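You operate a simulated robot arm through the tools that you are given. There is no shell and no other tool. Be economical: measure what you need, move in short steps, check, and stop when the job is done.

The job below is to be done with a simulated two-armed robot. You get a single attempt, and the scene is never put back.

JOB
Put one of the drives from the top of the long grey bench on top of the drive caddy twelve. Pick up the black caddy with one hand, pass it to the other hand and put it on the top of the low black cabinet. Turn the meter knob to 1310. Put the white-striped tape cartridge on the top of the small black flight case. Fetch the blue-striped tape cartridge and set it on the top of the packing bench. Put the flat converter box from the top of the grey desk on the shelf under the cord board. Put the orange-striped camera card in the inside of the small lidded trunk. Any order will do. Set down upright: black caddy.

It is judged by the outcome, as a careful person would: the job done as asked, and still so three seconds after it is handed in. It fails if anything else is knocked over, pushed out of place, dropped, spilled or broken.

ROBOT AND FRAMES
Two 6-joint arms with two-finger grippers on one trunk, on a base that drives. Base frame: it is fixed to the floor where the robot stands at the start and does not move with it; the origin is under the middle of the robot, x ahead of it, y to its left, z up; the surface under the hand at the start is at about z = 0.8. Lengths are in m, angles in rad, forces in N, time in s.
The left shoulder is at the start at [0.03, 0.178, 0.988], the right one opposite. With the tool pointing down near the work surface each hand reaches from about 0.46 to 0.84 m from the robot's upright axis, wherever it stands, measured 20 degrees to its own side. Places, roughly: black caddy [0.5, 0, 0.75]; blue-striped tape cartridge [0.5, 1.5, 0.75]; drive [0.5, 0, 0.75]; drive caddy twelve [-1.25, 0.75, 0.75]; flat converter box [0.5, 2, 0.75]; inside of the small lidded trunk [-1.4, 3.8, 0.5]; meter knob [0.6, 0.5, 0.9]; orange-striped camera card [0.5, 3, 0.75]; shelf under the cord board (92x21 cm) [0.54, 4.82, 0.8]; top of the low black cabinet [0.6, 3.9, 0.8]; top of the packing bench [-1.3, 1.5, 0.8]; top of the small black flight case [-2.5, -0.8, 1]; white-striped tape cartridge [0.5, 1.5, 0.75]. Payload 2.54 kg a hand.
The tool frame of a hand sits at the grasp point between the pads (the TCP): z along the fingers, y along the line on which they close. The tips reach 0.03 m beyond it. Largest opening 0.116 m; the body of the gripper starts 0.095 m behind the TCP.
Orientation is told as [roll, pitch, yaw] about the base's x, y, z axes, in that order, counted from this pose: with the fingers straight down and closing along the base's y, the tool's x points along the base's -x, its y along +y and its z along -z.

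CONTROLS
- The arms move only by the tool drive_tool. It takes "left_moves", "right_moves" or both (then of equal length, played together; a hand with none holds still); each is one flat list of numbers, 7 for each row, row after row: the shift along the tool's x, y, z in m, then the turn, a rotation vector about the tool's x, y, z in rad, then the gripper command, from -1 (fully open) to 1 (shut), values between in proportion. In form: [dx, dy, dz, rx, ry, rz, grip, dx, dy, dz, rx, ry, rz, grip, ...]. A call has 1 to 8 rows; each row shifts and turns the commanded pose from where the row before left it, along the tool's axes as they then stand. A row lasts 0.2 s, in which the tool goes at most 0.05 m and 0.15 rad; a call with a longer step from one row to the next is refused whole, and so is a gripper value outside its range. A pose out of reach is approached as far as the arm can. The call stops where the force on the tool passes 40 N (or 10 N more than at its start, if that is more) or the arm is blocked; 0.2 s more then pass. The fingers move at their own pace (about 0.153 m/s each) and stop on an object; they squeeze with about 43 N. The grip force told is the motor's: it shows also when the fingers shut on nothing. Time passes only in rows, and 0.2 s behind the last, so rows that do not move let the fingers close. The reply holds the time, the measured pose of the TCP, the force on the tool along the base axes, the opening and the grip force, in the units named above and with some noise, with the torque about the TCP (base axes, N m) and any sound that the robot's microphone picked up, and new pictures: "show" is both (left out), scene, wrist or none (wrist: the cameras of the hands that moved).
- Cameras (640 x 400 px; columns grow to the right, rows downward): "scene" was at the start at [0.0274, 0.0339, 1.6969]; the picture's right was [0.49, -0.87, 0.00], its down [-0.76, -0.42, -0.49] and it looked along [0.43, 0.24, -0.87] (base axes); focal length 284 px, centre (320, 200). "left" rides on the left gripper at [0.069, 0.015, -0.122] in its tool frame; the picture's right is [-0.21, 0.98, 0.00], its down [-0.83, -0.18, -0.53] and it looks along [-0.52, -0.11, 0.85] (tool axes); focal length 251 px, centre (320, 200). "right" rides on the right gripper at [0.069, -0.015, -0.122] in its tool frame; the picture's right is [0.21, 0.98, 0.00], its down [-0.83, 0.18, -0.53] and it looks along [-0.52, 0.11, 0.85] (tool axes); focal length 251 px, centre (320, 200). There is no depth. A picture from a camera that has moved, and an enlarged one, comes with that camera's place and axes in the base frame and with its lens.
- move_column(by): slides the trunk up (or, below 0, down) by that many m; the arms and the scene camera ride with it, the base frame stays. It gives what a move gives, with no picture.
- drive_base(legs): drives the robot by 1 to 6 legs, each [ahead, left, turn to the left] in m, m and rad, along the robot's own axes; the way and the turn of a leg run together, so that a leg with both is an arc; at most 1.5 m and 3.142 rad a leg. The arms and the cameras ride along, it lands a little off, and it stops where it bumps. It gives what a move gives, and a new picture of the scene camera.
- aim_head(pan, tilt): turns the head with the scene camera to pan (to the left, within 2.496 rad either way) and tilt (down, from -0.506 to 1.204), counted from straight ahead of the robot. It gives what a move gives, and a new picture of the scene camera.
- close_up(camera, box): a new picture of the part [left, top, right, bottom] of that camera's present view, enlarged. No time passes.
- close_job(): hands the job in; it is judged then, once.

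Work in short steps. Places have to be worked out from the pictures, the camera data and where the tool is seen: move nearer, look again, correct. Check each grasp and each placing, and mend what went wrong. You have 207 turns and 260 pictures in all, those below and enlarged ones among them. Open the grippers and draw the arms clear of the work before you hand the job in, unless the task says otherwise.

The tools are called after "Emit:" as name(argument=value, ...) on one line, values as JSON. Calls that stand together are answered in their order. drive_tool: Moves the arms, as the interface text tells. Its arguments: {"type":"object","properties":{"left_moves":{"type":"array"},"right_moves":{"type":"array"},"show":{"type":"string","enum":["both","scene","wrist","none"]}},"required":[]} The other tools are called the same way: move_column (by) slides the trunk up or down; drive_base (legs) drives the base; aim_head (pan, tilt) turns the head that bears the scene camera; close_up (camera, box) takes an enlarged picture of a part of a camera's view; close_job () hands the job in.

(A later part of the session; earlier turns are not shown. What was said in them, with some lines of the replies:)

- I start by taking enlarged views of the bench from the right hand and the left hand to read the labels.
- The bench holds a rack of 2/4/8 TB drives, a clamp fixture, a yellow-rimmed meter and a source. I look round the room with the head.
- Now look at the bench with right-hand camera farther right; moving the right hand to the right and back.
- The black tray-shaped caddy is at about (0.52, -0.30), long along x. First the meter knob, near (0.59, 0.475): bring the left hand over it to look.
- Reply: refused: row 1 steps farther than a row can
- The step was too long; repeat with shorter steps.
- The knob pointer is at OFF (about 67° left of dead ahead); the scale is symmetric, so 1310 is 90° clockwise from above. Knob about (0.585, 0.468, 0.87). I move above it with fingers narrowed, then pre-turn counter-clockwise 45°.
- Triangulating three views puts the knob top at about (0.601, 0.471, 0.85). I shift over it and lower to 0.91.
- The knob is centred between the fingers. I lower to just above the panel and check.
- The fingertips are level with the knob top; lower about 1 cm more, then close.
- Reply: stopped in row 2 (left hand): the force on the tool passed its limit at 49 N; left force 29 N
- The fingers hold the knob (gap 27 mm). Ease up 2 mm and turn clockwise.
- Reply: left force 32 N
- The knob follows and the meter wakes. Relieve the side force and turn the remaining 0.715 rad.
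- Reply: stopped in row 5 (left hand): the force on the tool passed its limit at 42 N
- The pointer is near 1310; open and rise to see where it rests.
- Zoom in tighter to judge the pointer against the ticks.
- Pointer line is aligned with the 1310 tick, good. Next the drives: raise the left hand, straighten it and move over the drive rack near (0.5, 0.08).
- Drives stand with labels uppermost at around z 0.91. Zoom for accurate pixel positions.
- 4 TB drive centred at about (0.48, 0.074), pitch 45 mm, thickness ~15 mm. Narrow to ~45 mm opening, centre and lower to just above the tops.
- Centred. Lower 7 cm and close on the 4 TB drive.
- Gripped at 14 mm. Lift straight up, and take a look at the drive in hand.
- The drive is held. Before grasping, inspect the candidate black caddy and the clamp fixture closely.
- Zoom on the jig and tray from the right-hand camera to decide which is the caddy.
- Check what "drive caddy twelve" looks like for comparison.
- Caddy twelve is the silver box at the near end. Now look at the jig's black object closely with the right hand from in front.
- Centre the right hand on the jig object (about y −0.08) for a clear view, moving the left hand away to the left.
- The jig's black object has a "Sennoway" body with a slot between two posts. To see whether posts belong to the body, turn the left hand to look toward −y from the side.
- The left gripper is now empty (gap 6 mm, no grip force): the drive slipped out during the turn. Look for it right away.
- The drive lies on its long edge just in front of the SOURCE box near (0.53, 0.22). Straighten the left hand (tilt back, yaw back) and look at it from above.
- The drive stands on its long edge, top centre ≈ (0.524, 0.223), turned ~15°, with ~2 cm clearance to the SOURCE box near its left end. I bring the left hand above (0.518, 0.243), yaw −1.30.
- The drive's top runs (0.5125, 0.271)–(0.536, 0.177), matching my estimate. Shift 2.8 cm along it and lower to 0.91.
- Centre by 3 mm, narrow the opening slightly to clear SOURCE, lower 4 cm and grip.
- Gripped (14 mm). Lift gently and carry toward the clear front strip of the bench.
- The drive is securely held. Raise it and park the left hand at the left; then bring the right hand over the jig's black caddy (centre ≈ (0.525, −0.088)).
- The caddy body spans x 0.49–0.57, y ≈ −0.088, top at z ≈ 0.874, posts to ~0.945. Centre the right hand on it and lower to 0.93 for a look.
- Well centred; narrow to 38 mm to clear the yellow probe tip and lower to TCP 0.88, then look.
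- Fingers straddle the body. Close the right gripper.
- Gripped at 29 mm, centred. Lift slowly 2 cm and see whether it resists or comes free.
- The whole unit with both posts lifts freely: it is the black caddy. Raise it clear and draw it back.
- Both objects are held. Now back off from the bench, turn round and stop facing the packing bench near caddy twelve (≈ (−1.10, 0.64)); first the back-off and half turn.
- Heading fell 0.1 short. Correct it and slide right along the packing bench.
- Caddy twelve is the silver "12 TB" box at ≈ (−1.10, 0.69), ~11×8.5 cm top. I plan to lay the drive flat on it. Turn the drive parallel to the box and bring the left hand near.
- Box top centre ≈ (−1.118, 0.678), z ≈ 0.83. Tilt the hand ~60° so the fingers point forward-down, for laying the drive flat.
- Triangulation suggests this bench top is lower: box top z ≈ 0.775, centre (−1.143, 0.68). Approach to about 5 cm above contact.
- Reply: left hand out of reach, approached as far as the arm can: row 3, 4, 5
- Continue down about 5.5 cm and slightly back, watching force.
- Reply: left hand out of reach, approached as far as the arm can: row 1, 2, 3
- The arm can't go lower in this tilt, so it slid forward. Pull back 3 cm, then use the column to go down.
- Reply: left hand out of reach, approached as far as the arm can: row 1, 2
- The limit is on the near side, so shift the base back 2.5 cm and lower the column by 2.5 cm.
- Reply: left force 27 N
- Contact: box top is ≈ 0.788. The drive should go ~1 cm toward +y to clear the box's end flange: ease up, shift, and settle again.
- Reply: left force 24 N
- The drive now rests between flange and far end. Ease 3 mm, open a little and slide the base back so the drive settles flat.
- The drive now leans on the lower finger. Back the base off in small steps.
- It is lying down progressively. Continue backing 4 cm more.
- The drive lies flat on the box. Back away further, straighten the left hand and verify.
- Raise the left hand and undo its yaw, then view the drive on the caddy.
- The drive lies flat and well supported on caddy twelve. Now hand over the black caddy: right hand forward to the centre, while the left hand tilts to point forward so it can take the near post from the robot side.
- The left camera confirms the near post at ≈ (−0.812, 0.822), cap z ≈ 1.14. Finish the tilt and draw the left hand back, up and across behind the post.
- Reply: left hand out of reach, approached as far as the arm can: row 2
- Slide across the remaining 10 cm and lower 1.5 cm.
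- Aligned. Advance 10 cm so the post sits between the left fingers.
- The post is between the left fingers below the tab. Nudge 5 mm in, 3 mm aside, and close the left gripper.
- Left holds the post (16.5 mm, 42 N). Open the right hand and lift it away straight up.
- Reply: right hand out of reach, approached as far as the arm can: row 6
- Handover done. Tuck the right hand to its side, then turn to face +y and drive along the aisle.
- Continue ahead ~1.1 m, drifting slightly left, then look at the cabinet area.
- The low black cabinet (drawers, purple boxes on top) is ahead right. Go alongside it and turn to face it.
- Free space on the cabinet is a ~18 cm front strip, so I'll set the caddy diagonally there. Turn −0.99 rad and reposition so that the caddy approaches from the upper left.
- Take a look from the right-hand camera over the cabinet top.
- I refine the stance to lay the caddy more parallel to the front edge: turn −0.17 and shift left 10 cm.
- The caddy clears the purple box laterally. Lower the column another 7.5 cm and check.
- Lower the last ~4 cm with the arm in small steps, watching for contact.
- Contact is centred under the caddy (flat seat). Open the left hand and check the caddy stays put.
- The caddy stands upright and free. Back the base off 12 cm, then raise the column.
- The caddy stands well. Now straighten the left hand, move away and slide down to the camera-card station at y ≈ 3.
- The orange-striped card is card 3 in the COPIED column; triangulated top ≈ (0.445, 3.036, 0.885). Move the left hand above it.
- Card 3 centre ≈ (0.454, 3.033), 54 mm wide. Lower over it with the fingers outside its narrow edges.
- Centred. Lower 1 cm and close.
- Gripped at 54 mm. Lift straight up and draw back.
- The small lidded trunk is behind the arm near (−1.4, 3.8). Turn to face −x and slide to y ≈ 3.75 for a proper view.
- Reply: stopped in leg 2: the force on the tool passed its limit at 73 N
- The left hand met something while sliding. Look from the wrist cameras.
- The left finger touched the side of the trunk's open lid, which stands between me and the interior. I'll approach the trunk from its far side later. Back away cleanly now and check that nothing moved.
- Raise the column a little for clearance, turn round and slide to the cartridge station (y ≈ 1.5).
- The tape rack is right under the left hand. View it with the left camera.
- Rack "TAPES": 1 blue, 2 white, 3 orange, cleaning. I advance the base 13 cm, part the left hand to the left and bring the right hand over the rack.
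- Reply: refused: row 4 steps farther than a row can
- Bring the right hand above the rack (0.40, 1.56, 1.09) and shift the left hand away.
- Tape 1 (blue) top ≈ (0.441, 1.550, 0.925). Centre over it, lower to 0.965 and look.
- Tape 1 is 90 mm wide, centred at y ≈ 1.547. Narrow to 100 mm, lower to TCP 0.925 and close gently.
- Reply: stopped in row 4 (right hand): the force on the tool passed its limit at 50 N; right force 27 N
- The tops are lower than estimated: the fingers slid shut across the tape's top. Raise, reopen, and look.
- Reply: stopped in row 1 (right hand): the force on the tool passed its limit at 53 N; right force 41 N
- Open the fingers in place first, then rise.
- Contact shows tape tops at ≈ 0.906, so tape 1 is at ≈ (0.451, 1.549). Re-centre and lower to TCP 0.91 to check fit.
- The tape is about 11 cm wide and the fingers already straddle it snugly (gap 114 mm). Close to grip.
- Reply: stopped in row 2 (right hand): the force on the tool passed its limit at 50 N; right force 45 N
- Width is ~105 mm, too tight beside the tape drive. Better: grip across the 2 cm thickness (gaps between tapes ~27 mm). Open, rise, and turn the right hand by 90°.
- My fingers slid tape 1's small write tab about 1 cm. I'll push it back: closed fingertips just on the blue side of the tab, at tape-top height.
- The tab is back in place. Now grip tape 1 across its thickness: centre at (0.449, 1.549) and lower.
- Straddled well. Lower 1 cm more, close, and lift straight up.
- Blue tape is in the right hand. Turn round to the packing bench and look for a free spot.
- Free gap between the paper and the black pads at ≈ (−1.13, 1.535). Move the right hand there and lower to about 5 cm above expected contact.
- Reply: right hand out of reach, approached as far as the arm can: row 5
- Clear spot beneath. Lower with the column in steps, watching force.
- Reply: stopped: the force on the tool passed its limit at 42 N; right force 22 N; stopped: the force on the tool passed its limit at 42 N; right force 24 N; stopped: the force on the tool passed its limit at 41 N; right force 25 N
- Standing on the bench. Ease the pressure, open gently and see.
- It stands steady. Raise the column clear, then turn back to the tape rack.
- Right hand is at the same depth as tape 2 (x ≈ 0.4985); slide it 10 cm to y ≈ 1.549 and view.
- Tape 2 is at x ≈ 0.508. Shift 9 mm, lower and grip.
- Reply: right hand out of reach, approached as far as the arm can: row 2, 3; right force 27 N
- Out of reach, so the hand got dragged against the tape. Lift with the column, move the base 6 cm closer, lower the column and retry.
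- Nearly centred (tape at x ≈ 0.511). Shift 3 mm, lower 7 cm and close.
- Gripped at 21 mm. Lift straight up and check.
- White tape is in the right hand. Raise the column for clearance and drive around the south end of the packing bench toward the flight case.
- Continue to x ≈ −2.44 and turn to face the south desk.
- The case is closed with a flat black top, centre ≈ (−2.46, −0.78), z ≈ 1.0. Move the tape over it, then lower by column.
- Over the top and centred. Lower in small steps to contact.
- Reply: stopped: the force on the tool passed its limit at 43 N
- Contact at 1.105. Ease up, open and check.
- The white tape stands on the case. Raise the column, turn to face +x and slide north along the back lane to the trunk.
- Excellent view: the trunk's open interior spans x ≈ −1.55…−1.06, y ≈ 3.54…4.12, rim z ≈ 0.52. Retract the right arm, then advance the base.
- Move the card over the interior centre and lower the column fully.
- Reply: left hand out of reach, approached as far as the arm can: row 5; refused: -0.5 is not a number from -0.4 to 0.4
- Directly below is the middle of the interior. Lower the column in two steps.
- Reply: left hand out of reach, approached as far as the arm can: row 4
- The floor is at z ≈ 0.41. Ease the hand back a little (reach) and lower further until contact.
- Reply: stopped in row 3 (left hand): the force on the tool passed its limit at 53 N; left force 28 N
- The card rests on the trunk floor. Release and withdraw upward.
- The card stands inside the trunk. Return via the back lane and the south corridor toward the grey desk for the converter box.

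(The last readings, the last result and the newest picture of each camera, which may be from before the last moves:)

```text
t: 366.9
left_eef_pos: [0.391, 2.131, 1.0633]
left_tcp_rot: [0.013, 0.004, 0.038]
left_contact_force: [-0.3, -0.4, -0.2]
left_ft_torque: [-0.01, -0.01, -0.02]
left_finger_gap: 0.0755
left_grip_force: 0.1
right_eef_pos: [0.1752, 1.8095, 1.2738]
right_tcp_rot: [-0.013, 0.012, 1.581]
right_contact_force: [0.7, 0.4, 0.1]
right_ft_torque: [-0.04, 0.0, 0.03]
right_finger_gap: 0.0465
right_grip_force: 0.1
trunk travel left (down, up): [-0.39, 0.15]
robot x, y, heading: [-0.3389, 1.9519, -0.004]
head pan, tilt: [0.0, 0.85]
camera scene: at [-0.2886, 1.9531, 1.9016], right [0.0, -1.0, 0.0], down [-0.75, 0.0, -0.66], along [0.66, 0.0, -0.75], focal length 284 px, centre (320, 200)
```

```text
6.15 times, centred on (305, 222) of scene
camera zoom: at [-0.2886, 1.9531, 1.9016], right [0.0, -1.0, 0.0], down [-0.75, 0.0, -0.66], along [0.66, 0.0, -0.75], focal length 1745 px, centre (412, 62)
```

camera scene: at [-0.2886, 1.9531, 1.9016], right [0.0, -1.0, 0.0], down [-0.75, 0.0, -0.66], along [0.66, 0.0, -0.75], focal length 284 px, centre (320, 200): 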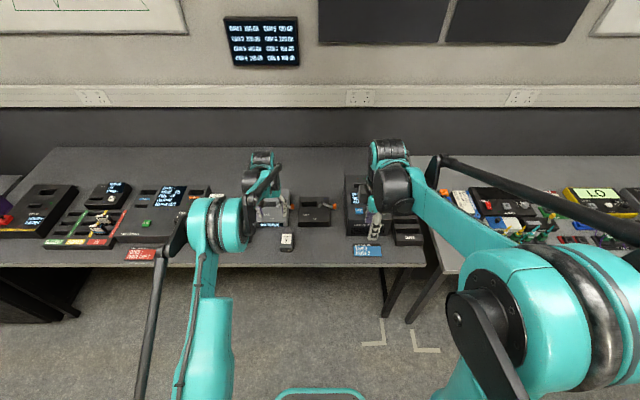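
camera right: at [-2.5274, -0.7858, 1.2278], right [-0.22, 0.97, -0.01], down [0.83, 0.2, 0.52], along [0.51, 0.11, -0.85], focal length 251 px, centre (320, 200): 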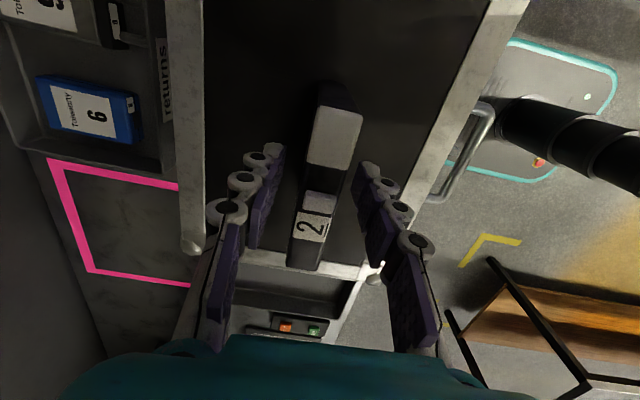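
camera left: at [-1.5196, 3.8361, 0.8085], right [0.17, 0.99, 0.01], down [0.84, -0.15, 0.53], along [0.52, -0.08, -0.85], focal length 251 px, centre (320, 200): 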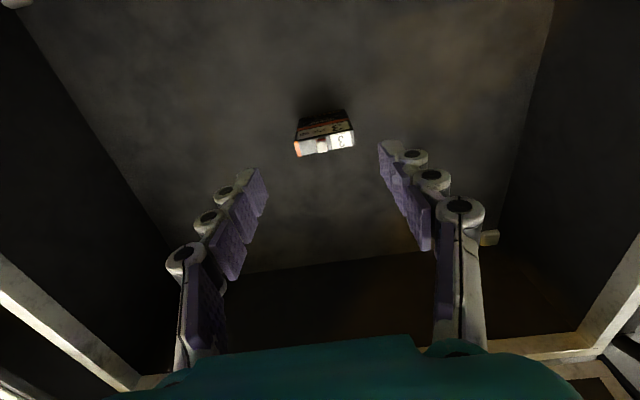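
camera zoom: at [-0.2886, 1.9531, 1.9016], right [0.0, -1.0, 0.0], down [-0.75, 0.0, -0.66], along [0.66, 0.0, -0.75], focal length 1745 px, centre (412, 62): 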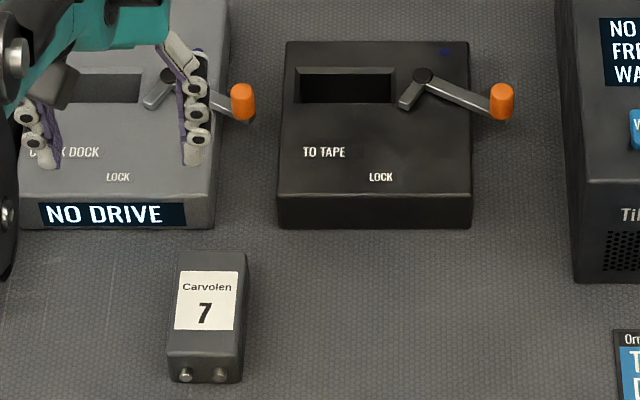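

The flat converter box is the "Carvolen 7" unit with two connectors at ≈ (0.427, 2.103). Move the left hand over it, and lower with the column.

Emit:
drive_tool(left_moves=[-0.018, -0.014, 0, 0, 0, 0.038, -0.25, -0.018, -0.014, 0, 0, 0, 0, -0.25], show="none")

Emit:
move_column(by=-0.16)

Emit:
drive_tool(left_moves=[0, 0, 0, 0, 0, 0, -0.25], show="wrist")

```text
t: 367.6
left_eef_pos: [0.4292, 2.1032, 1.0637]
left_tcp_rot: [0.013, 0.005, -0.001]
left_contact_force: [0.5, -0.1, 0.4]
left_ft_torque: [0.0, 0.04, -0.02]
left_finger_gap: 0.0726
left_grip_force: 0.0
right_eef_pos: [0.1752, 1.8097, 1.2727]
right_tcp_rot: [-0.015, 0.013, 1.581]
right_contact_force: [-0.1, 0.3, 0.5]
right_ft_torque: [0.01, 0.05, -0.02]
right_finger_gap: 0.0464
right_grip_force: 0.1
trunk travel left (down, up): [-0.39, 0.15]
robot x, y, heading: [-0.3399, 1.9495, 0.001]
head pan, tilt: [0.0, 0.85]
```

```text
t: 369.4
left_eef_pos: [0.4284, 2.1038, 0.904]
left_tcp_rot: [0.013, 0.002, 0.0]
left_contact_force: [0.2, 0.7, 0.5]
left_ft_torque: [-0.02, 0.0, -0.01]
left_finger_gap: 0.0723
left_grip_force: 0.0
right_eef_pos: [0.175, 1.8069, 1.1139]
right_tcp_rot: [-0.014, 0.012, 1.579]
right_contact_force: [0.8, -0.1, 1.0]
right_ft_torque: [0.05, 0.0, 0.01]
right_finger_gap: 0.0461
right_grip_force: 0.1
trunk travel left (down, up): [-0.23, 0.31]
robot x, y, heading: [-0.3383, 1.9503, -0.003]
head pan, tilt: [0.0, 0.85]
```

```text
t: 369.8
left_eef_pos: [0.4279, 2.1041, 0.9031]
left_tcp_rot: [0.012, 0.004, 0.001]
left_contact_force: [0.7, -1.0, 0.6]
left_ft_torque: [0.02, -0.01, 0.02]
left_finger_gap: 0.0726
left_grip_force: 0.0
right_eef_pos: [0.1738, 1.8088, 1.1128]
right_tcp_rot: [-0.013, 0.013, 1.582]
right_contact_force: [-0.2, 0.4, 0.0]
right_ft_torque: [0.0, -0.02, 0.03]
right_finger_gap: 0.0463
right_grip_force: 0.1
trunk travel left (down, up): [-0.23, 0.31]
robot x, y, heading: [-0.3349, 1.949, -0.002]
head pan, tilt: [0.0, 0.85]
camera left: at [0.3595, 2.1179, 1.0276], right [0.21, 0.98, 0.01], down [0.83, -0.19, 0.53], along [0.52, -0.1, -0.85], focal length 251 px, centre (320, 200)
```

left: 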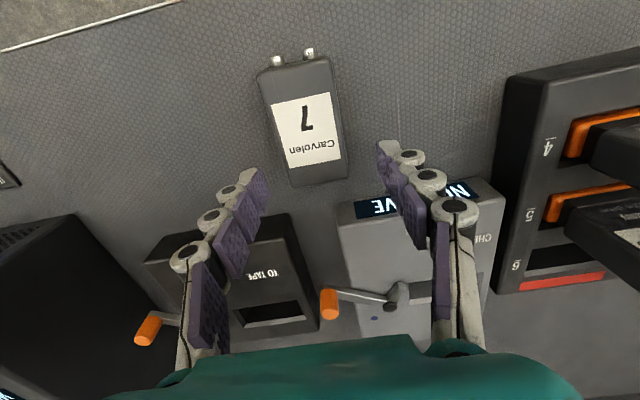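

Box centre ≈ (0.416, 2.099). Adjust, lower and close.

Emit:
drive_tool(left_moves=[0.012, -0.005, 0.02, 0, 0, 0, -0.25, 0, 0, 0.03, 0, 0, 0, -0.25, 0, 0, 0.016, 0, 0, 0, -0.25, 0, 0, 0, 0, 0, 0, 0.2, 0, 0, 0, 0, 0, 0, 1, 0, 0, 0, 0, 0, 0, 1], show="wrist")

```text
t: 371.2
left_eef_pos: [0.4158, 2.1007, 0.8376]
left_tcp_rot: [0.013, 0.003, 0.0]
left_contact_force: [0.0, -1.2, 1.3]
left_ft_torque: [-0.13, -0.16, -0.06]
left_finger_gap: 0.0507
left_grip_force: 42.7
right_eef_pos: [0.1756, 1.8085, 1.1137]
right_tcp_rot: [-0.014, 0.013, 1.581]
right_contact_force: [0.3, -0.4, -0.4]
right_ft_torque: [-0.02, 0.0, 0.03]
right_finger_gap: 0.0466
right_grip_force: 0.1
trunk travel left (down, up): [-0.23, 0.31]
robot x, y, heading: [-0.3363, 1.9494, 0.0]
head pan, tilt: [0.0, 0.85]
camera left: at [0.3468, 2.1143, 0.9616], right [0.22, 0.98, 0.01], down [0.83, -0.19, 0.53], along [0.52, -0.1, -0.85], focal length 251 px, centre (320, 200)
```

left: 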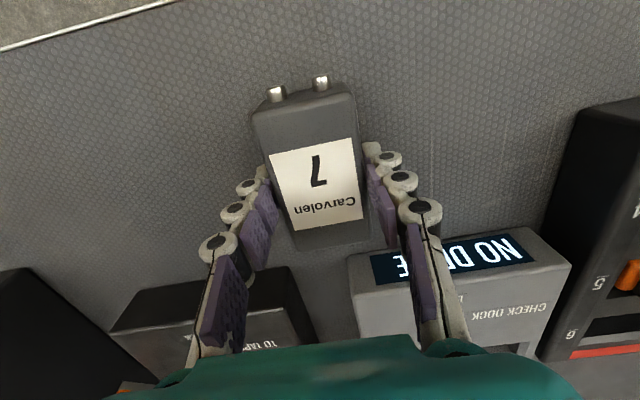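

Gripped. Lift and raise the column, then slide north to the cord board shelf.

Emit:
drive_tool(left_moves=[0, 0, -0.02, 0, 0, 0, 1, 0, 0, -0.04, 0, 0, 0, 1, 0, 0, -0.045, 0, 0, 0, 1, 0.03, 0, -0.02, 0, 0, 0, 1, 0.04, 0, 0, 0, 0, 0, 1], show="none")

Emit:
move_column(by=0.18)

Emit:
drive_base(legs=[[-0.05, 0, 0], [0, 1.5, 0], [0, 1.1, 0]])

```text
t: 372.4
left_eef_pos: [0.3441, 2.1003, 0.9672]
left_tcp_rot: [0.013, 0.004, 0.0]
left_contact_force: [-0.2, 0.4, -3.3]
left_ft_torque: [-0.04, -0.07, -0.01]
left_finger_gap: 0.0513
left_grip_force: 42.8
right_eef_pos: [0.1738, 1.8094, 1.1139]
right_tcp_rot: [-0.014, 0.013, 1.582]
right_contact_force: [-0.8, 1.0, 0.0]
right_ft_torque: [-0.01, -0.01, 0.02]
right_finger_gap: 0.0462
right_grip_force: 0.1
trunk travel left (down, up): [-0.23, 0.31]
robot x, y, heading: [-0.335, 1.9535, -0.006]
head pan, tilt: [0.0, 0.85]
```

```text
t: 374.4
left_eef_pos: [0.345, 2.1014, 1.1445]
left_tcp_rot: [0.011, 0.007, -0.001]
left_contact_force: [0.6, -0.4, -2.5]
left_ft_torque: [0.01, 0.02, -0.01]
left_finger_gap: 0.051
left_grip_force: 43.4
right_eef_pos: [0.1762, 1.809, 1.2925]
right_tcp_rot: [-0.013, 0.01, 1.582]
right_contact_force: [-0.4, 0.6, -0.3]
right_ft_torque: [-0.02, 0.03, -0.02]
right_finger_gap: 0.0465
right_grip_force: 0.1
trunk travel left (down, up): [-0.41, 0.13]
robot x, y, heading: [-0.3355, 1.9517, -0.0]
head pan, tilt: [0.0, 0.85]
```

```text
t: 387.5
left_eef_pos: [0.1954, 4.7151, 1.1465]
left_tcp_rot: [0.012, 0.005, 0.046]
left_contact_force: [0.6, -0.1, -2.6]
left_ft_torque: [-0.04, -0.02, 0.01]
left_finger_gap: 0.0512
left_grip_force: 43.0
right_eef_pos: [0.0393, 4.4161, 1.2925]
right_tcp_rot: [-0.016, 0.013, 1.629]
right_contact_force: [0.0, 0.3, -0.6]
right_ft_torque: [-0.01, -0.03, 0.01]
right_finger_gap: 0.0463
right_grip_force: 0.2
trunk travel left (down, up): [-0.41, 0.13]
robot x, y, heading: [-0.4809, 4.5328, 0.049]
head pan, tilt: [0.0, 0.85]
camera scene: at [-0.4298, 4.5378, 1.9215], right [0.05, -1.0, 0.0], down [-0.75, -0.03, -0.66], along [0.66, 0.03, -0.75], focal length 284 px, centre (320, 200)
```

scene: 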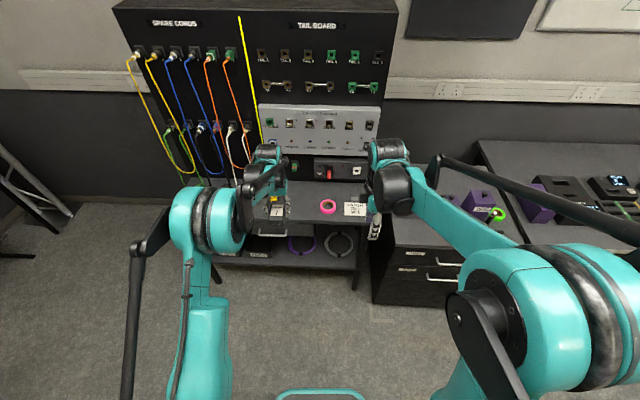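

Turn straight, advance 26 cm and put the box above the free gap between the pink tape and the yellow item.

Emit:
drive_base(legs=[[0.26, 0, -0.049]])

Emit:
drive_tool(left_moves=[-0.04, 0, 0, 0, 0, 0, 1, -0.035, 0, 0, 0, 0, 0, 1], show="wrist")

```text
t: 389.4
left_eef_pos: [0.4665, 4.6859, 1.1464]
left_tcp_rot: [0.011, 0.006, -0.003]
left_contact_force: [0.7, -0.5, -2.8]
left_ft_torque: [0.01, 0.0, 0.0]
left_finger_gap: 0.051
left_grip_force: 42.6
right_eef_pos: [0.2939, 4.3951, 1.2932]
right_tcp_rot: [-0.015, 0.012, 1.578]
right_contact_force: [-0.3, 0.0, 0.3]
right_ft_torque: [0.01, -0.01, -0.01]
right_finger_gap: 0.0464
right_grip_force: 0.0
trunk travel left (down, up): [-0.41, 0.13]
robot x, y, heading: [-0.219, 4.5405, -0.008]
head pan, tilt: [0.0, 0.85]
camera scene: at [-0.1687, 4.5406, 1.9216], right [-0.01, -1.0, 0.0], down [-0.75, 0.0, -0.66], along [0.66, 0.0, -0.75], focal length 284 px, centre (320, 200)
```

scene: 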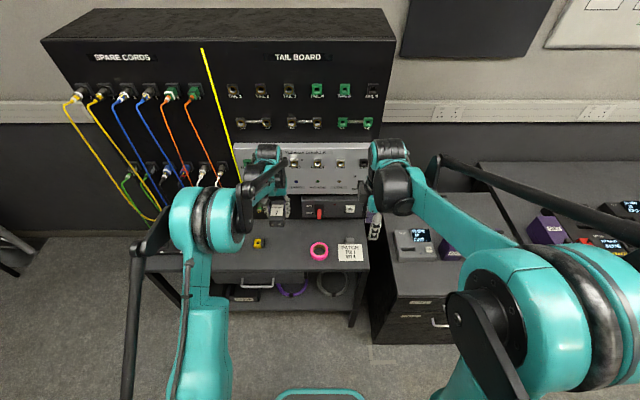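

```text
t: 390.0
left_eef_pos: [0.542, 4.6842, 1.1472]
left_tcp_rot: [0.013, 0.006, -0.002]
left_contact_force: [0.9, 0.1, -3.7]
left_ft_torque: [-0.01, 0.02, 0.0]
left_finger_gap: 0.051
left_grip_force: 43.0
right_eef_pos: [0.2965, 4.3955, 1.2913]
right_tcp_rot: [-0.012, 0.012, 1.577]
right_contact_force: [0.4, -0.7, 1.0]
right_ft_torque: [-0.01, 0.03, 0.0]
right_finger_gap: 0.0463
right_grip_force: 0.1
trunk travel left (down, up): [-0.41, 0.13]
robot x, y, heading: [-0.2119, 4.5389, -0.004]
head pan, tilt: [0.0, 0.85]
camera left: at [0.4742, 4.6985, 1.2706], right [0.22, 0.98, 0.01], down [0.83, -0.19, 0.53], along [0.52, -0.11, -0.85], focal length 251 px, centre (320, 200)
```

left: 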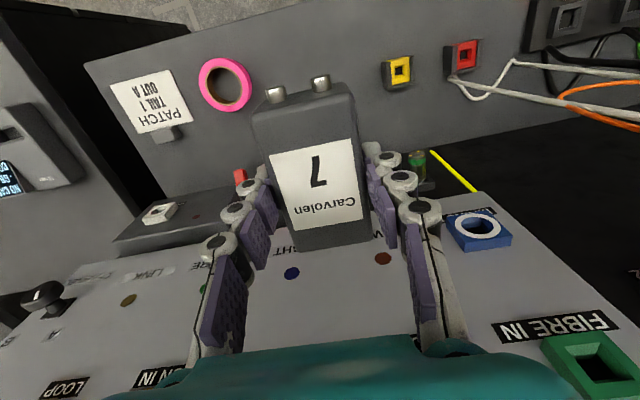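

The landing spot between the ring and the yellow connector is clear. Lower with the column.

Emit:
move_column(by=-0.26)

Emit:
drive_tool(left_moves=[0, 0, 0.02, 0, 0, 0, 1], show="wrist")

```text
t: 392.6
left_eef_pos: [0.5407, 4.6836, 0.8889]
left_tcp_rot: [0.012, 0.007, -0.005]
left_contact_force: [0.5, 1.0, -2.5]
left_ft_torque: [0.0, -0.01, 0.01]
left_finger_gap: 0.0511
left_grip_force: 43.0
right_eef_pos: [0.2949, 4.3957, 1.0329]
right_tcp_rot: [-0.015, 0.013, 1.579]
right_contact_force: [0.0, -0.1, 0.1]
right_ft_torque: [0.0, 0.0, -0.04]
right_finger_gap: 0.0463
right_grip_force: 0.1
trunk travel left (down, up): [-0.15, 0.39]
robot x, y, heading: [-0.2211, 4.5352, -0.005]
head pan, tilt: [0.0, 0.85]
```

```text
t: 393.0
left_eef_pos: [0.5393, 4.6832, 0.8676]
left_tcp_rot: [0.011, 0.006, -0.003]
left_contact_force: [-0.8, 0.3, -2.9]
left_ft_torque: [-0.02, 0.06, -0.01]
left_finger_gap: 0.0509
left_grip_force: 42.8
right_eef_pos: [0.2946, 4.3955, 1.0326]
right_tcp_rot: [-0.012, 0.014, 1.577]
right_contact_force: [0.4, -0.2, -0.6]
right_ft_torque: [0.0, 0.04, -0.02]
right_finger_gap: 0.0463
right_grip_force: 0.0
trunk travel left (down, up): [-0.15, 0.39]
robot x, y, heading: [-0.2153, 4.5392, -0.006]
head pan, tilt: [0.0, 0.85]
camera left: at [0.4718, 4.699, 0.9915], right [0.22, 0.98, 0.01], down [0.83, -0.19, 0.53], along [0.52, -0.11, -0.85], focal length 251 px, centre (320, 200)
```

left: 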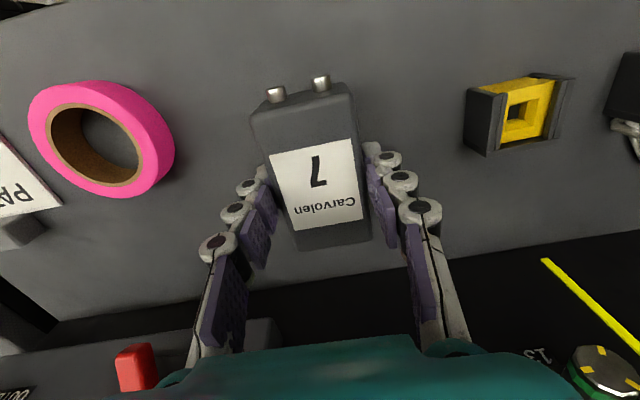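

Clear on all sides. Lower the last 3 cm in small steps to contact.

Emit:
drive_tool(left_moves=[0, 0, 0.02, 0, 0, 0, 1, 0, 0, 0.006, 0, 0, 0, 1, 0, 0, 0.004, 0, 0, 0, 1, 0, 0, 0, 0, 0, 0, 1], show="none")

```text
t: 394.0
left_eef_pos: [0.5401, 4.6841, 0.8382]
left_tcp_rot: [0.012, 0.005, -0.004]
left_contact_force: [0.4, 0.3, -1.7]
left_ft_torque: [-0.03, -0.04, 0.01]
left_finger_gap: 0.051
left_grip_force: 42.4
right_eef_pos: [0.2941, 4.3943, 1.0334]
right_tcp_rot: [-0.013, 0.012, 1.578]
right_contact_force: [0.7, -0.6, 0.4]
right_ft_torque: [0.01, 0.0, 0.01]
right_finger_gap: 0.0466
right_grip_force: 0.0
trunk travel left (down, up): [-0.15, 0.39]
robot x, y, heading: [-0.216, 4.5425, -0.004]
head pan, tilt: [0.0, 0.85]
```

Emit:
drive_tool(left_moves=[0, 0, 0.003, 0, 0, 0, 1, 0, 0, 0.003, 0, 0, 0, 1, 0, 0, 0.003, 0, 0, 0, 1, 0, 0, 0.003, 0, 0, 0, 1, 0, 0, 0.003, 0, 0, 0, 1], show="none")

```text
t: 395.1
left_eef_pos: [0.5394, 4.6831, 0.8296]
left_tcp_rot: [0.011, 0.004, -0.006]
left_contact_force: [-7.1, 0.4, 19.2]
left_ft_torque: [-0.26, -0.52, -0.12]
left_finger_gap: 0.051
left_grip_force: 43.1
right_eef_pos: [0.2929, 4.395, 1.034]
right_tcp_rot: [-0.016, 0.01, 1.575]
right_contact_force: [0.2, -0.7, 0.9]
right_ft_torque: [0.01, -0.02, 0.01]
right_finger_gap: 0.0464
right_grip_force: 0.1
trunk travel left (down, up): [-0.15, 0.39]
robot x, y, heading: [-0.2187, 4.5406, -0.006]
head pan, tilt: [0.0, 0.85]
stopped in row 5 (left hand): the force on the tool passed its limit at 47 N (the readings are from after the stop); the commanded pose is now the measured one
```

Contact. Ease, open, and rise.

Emit:
drive_tool(left_moves=[0, 0, -0.002, 0, 0, 0, 1, 0, 0, 0, 0, 0, 0, 0.0, 0, 0, 0, 0, 0, 0, -0.25, 0, 0, 0, 0, 0, 0, -0.25, 0, 0, -0.03, 0, 0, 0, -0.25, 0, 0, -0.045, 0, 0, 0, -0.25, 0, 0, -0.045, 0, 0, 0, -0.25], show="wrist")

```text
t: 396.7
left_eef_pos: [0.54, 4.683, 0.9499]
left_tcp_rot: [0.011, 0.004, -0.004]
left_contact_force: [0.3, 0.2, 0.7]
left_ft_torque: [-0.01, -0.03, -0.03]
left_finger_gap: 0.0728
left_grip_force: 0.0
right_eef_pos: [0.2933, 4.3949, 1.0336]
right_tcp_rot: [-0.015, 0.011, 1.576]
right_contact_force: [-0.1, 0.2, 0.4]
right_ft_torque: [-0.01, -0.01, 0.0]
right_finger_gap: 0.0465
right_grip_force: 0.0
trunk travel left (down, up): [-0.15, 0.39]
robot x, y, heading: [-0.2175, 4.541, -0.001]
head pan, tilt: [0.0, 0.85]
camera left: at [0.4715, 4.6978, 1.0738], right [0.22, 0.98, 0.01], down [0.83, -0.19, 0.53], along [0.52, -0.11, -0.85], focal length 251 px, centre (320, 200)
```

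left: 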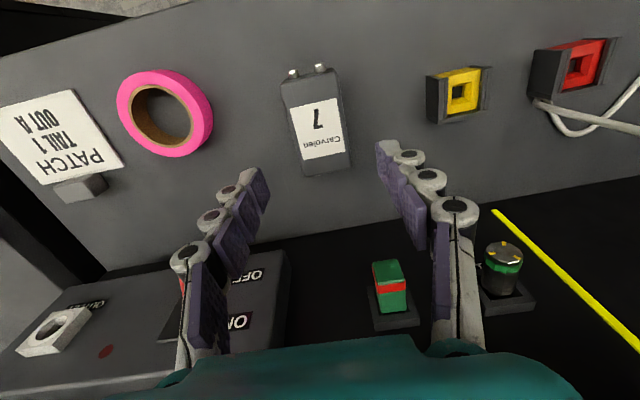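

The converter box sits on the shelf. Raise, back off, open both grippers, and do a last check of the shelf and the caddy.

Emit:
move_column(by=0.2)

Emit:
drive_base(legs=[[-0.35, -0.3, 0]])

Emit:
drive_tool(left_moves=[0.03, 0, 0, 0, 0, 0, -1, 0.03, 0, 0, 0, 0, 0, -1], right_moves=[0, 0, 0, 0, 0, 0, -1, 0, 0, 0, 0, 0, 0, -1], show="none")

Emit:
close_up(camera="scene", box=[200, 140, 540, 300])

```text
t: 398.9
left_eef_pos: [0.5412, 4.6846, 1.1506]
left_tcp_rot: [0.012, 0.006, -0.005]
left_contact_force: [0.0, 0.5, 0.1]
left_ft_torque: [0.0, 0.0, -0.03]
left_finger_gap: 0.0723
left_grip_force: 0.1
right_eef_pos: [0.2948, 4.3947, 1.2318]
right_tcp_rot: [-0.014, 0.011, 1.576]
right_contact_force: [-0.2, 0.1, -0.6]
right_ft_torque: [0.01, -0.02, -0.04]
right_finger_gap: 0.0463
right_grip_force: 0.0
trunk travel left (down, up): [-0.35, 0.19]
robot x, y, heading: [-0.2194, 4.5369, -0.007]
head pan, tilt: [0.0, 0.85]
```

```text
t: 401.6
left_eef_pos: [0.1981, 4.3756, 1.1498]
left_tcp_rot: [0.014, 0.004, -0.008]
left_contact_force: [0.1, 1.1, 0.0]
left_ft_torque: [0.02, 0.02, -0.02]
left_finger_gap: 0.0726
left_grip_force: 0.0
right_eef_pos: [-0.0486, 4.0873, 1.2331]
right_tcp_rot: [-0.015, 0.01, 1.574]
right_contact_force: [-0.4, -0.2, -0.8]
right_ft_torque: [0.01, 0.01, -0.04]
right_finger_gap: 0.0463
right_grip_force: 0.1
trunk travel left (down, up): [-0.35, 0.19]
robot x, y, heading: [-0.5595, 4.2362, -0.008]
head pan, tilt: [0.0, 0.85]
camera scene: at [-0.5117, 4.2354, 1.8616], right [-0.01, -1.0, 0.0], down [-0.75, 0.01, -0.66], along [0.66, -0.01, -0.75], focal length 284 px, centre (320, 200)
```

scene: 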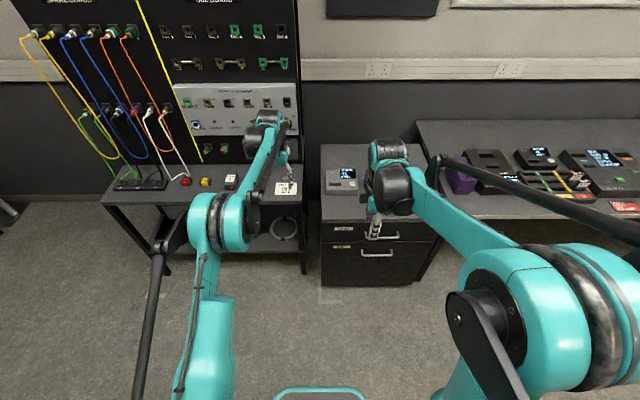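

```text
t: 402.2
left_eef_pos: [0.1376, 4.3742, 1.1518]
left_tcp_rot: [0.013, 0.005, -0.008]
left_contact_force: [-0.8, 0.5, -0.3]
left_ft_torque: [0.0, -0.04, 0.01]
left_finger_gap: 0.116
left_grip_force: 0.0
right_eef_pos: [-0.0508, 4.0868, 1.2326]
right_tcp_rot: [-0.015, 0.011, 1.571]
right_contact_force: [0.2, 0.1, -0.7]
right_ft_torque: [0.01, -0.03, -0.02]
right_finger_gap: 0.1164
right_grip_force: 0.1
trunk travel left (down, up): [-0.35, 0.19]
robot x, y, heading: [-0.5627, 4.2332, -0.014]
head pan, tilt: [0.0, 0.85]
```

```text
1.88 times, centred on (370, 220) of scene
camera zoom: at [-0.5131, 4.2351, 1.8616], right [-0.01, -1.0, 0.0], down [-0.75, 0.01, -0.66], along [0.66, -0.01, -0.75], focal length 534 px, centre (226, 162)
```

zoom: 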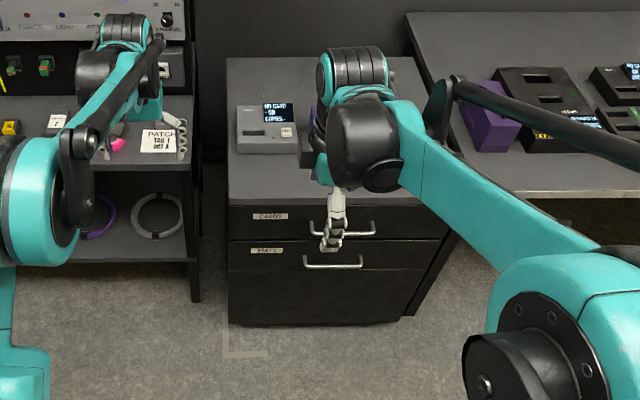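

One more look, centring the cabinet between the arms.

Emit:
drive_base(legs=[[0, -0.42, 0]])

Emit:
close_up(camera="scene", box=[240, 130, 420, 260])

```text
t: 404.8
left_eef_pos: [0.1367, 3.9818, 1.1504]
left_tcp_rot: [0.011, 0.006, 0.016]
left_contact_force: [-0.2, 0.3, -0.5]
left_ft_torque: [-0.02, -0.02, 0.01]
left_finger_gap: 0.116
left_grip_force: 0.0
right_eef_pos: [-0.0446, 3.6912, 1.2335]
right_tcp_rot: [-0.016, 0.012, 1.596]
right_contact_force: [0.6, 0.0, 0.9]
right_ft_torque: [0.01, -0.02, -0.01]
right_finger_gap: 0.116
right_grip_force: 0.1
trunk travel left (down, up): [-0.35, 0.19]
robot x, y, heading: [-0.5624, 3.825, 0.015]
head pan, tilt: [0.0, 0.85]
camera scene: at [-0.5107, 3.8274, 1.8616], right [0.01, -1.0, 0.0], down [-0.75, -0.01, -0.66], along [0.66, 0.01, -0.75], focal length 284 px, centre (320, 200)
```

scene: 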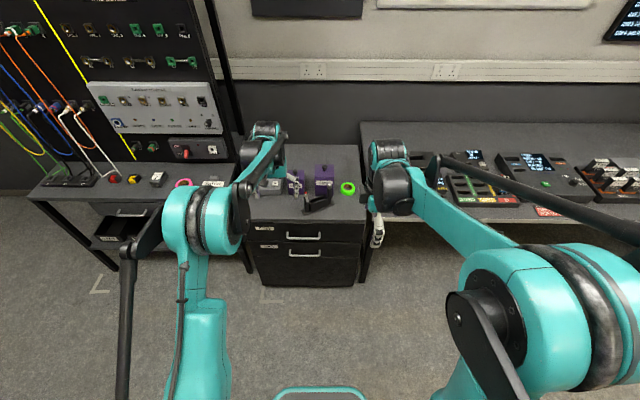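

```text
3.08 times, centred on (330, 195) of scene
camera zoom: at [-0.5107, 3.8274, 1.8616], right [0.01, -1.0, 0.0], down [-0.75, -0.01, -0.66], along [0.66, 0.01, -0.75], focal length 872 px, centre (289, 215)
```

zoom: 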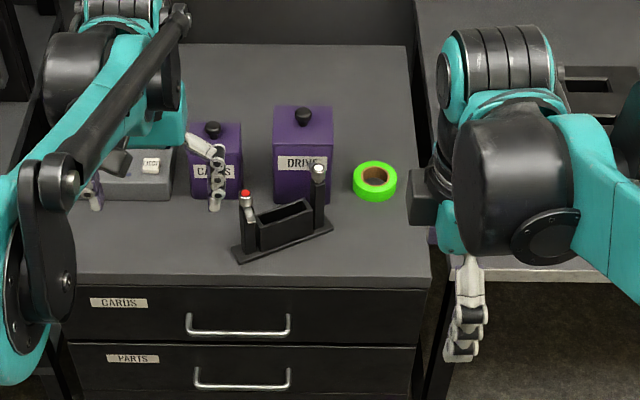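

Caddy upright on the cabinet, converter box on the shelf, the other items placed and checked, grippers open and clear. Handing in.

Emit:
close_job()

```text
The job is handed in.
```

All seven parts of the job are done and handed in, and each item looked settled when I last saw it.

- **4 TB drive:** it lies flat on drive caddy twelve. It slipped from the left hand once, over the long grey bench, and landed beside the SOURCE box, so I picked it up again.
- **Black caddy:** picked up with the right hand, passed to the left in mid-air, and set upright on the low black cabinet.
- **Meter knob:** its pointer lines up with 1310.
- **White-striped tape:** standing on edge on the small black flight case.
- **Blue-striped tape:** standing on edge on the packing bench. I knocked its write tab about 1 cm while grasping it and pushed it back into place.
- **Converter box:** I took the flat box labelled "Carvolen 7" as the one meant, and it sits on the shelf under the cord board.
- **Orange-striped camera card:** standing on edge inside the small lidded trunk. The left hand also bumped the side of that trunk's open lid with about 73 N, and the trunk and lid looked unmoved afterwards.
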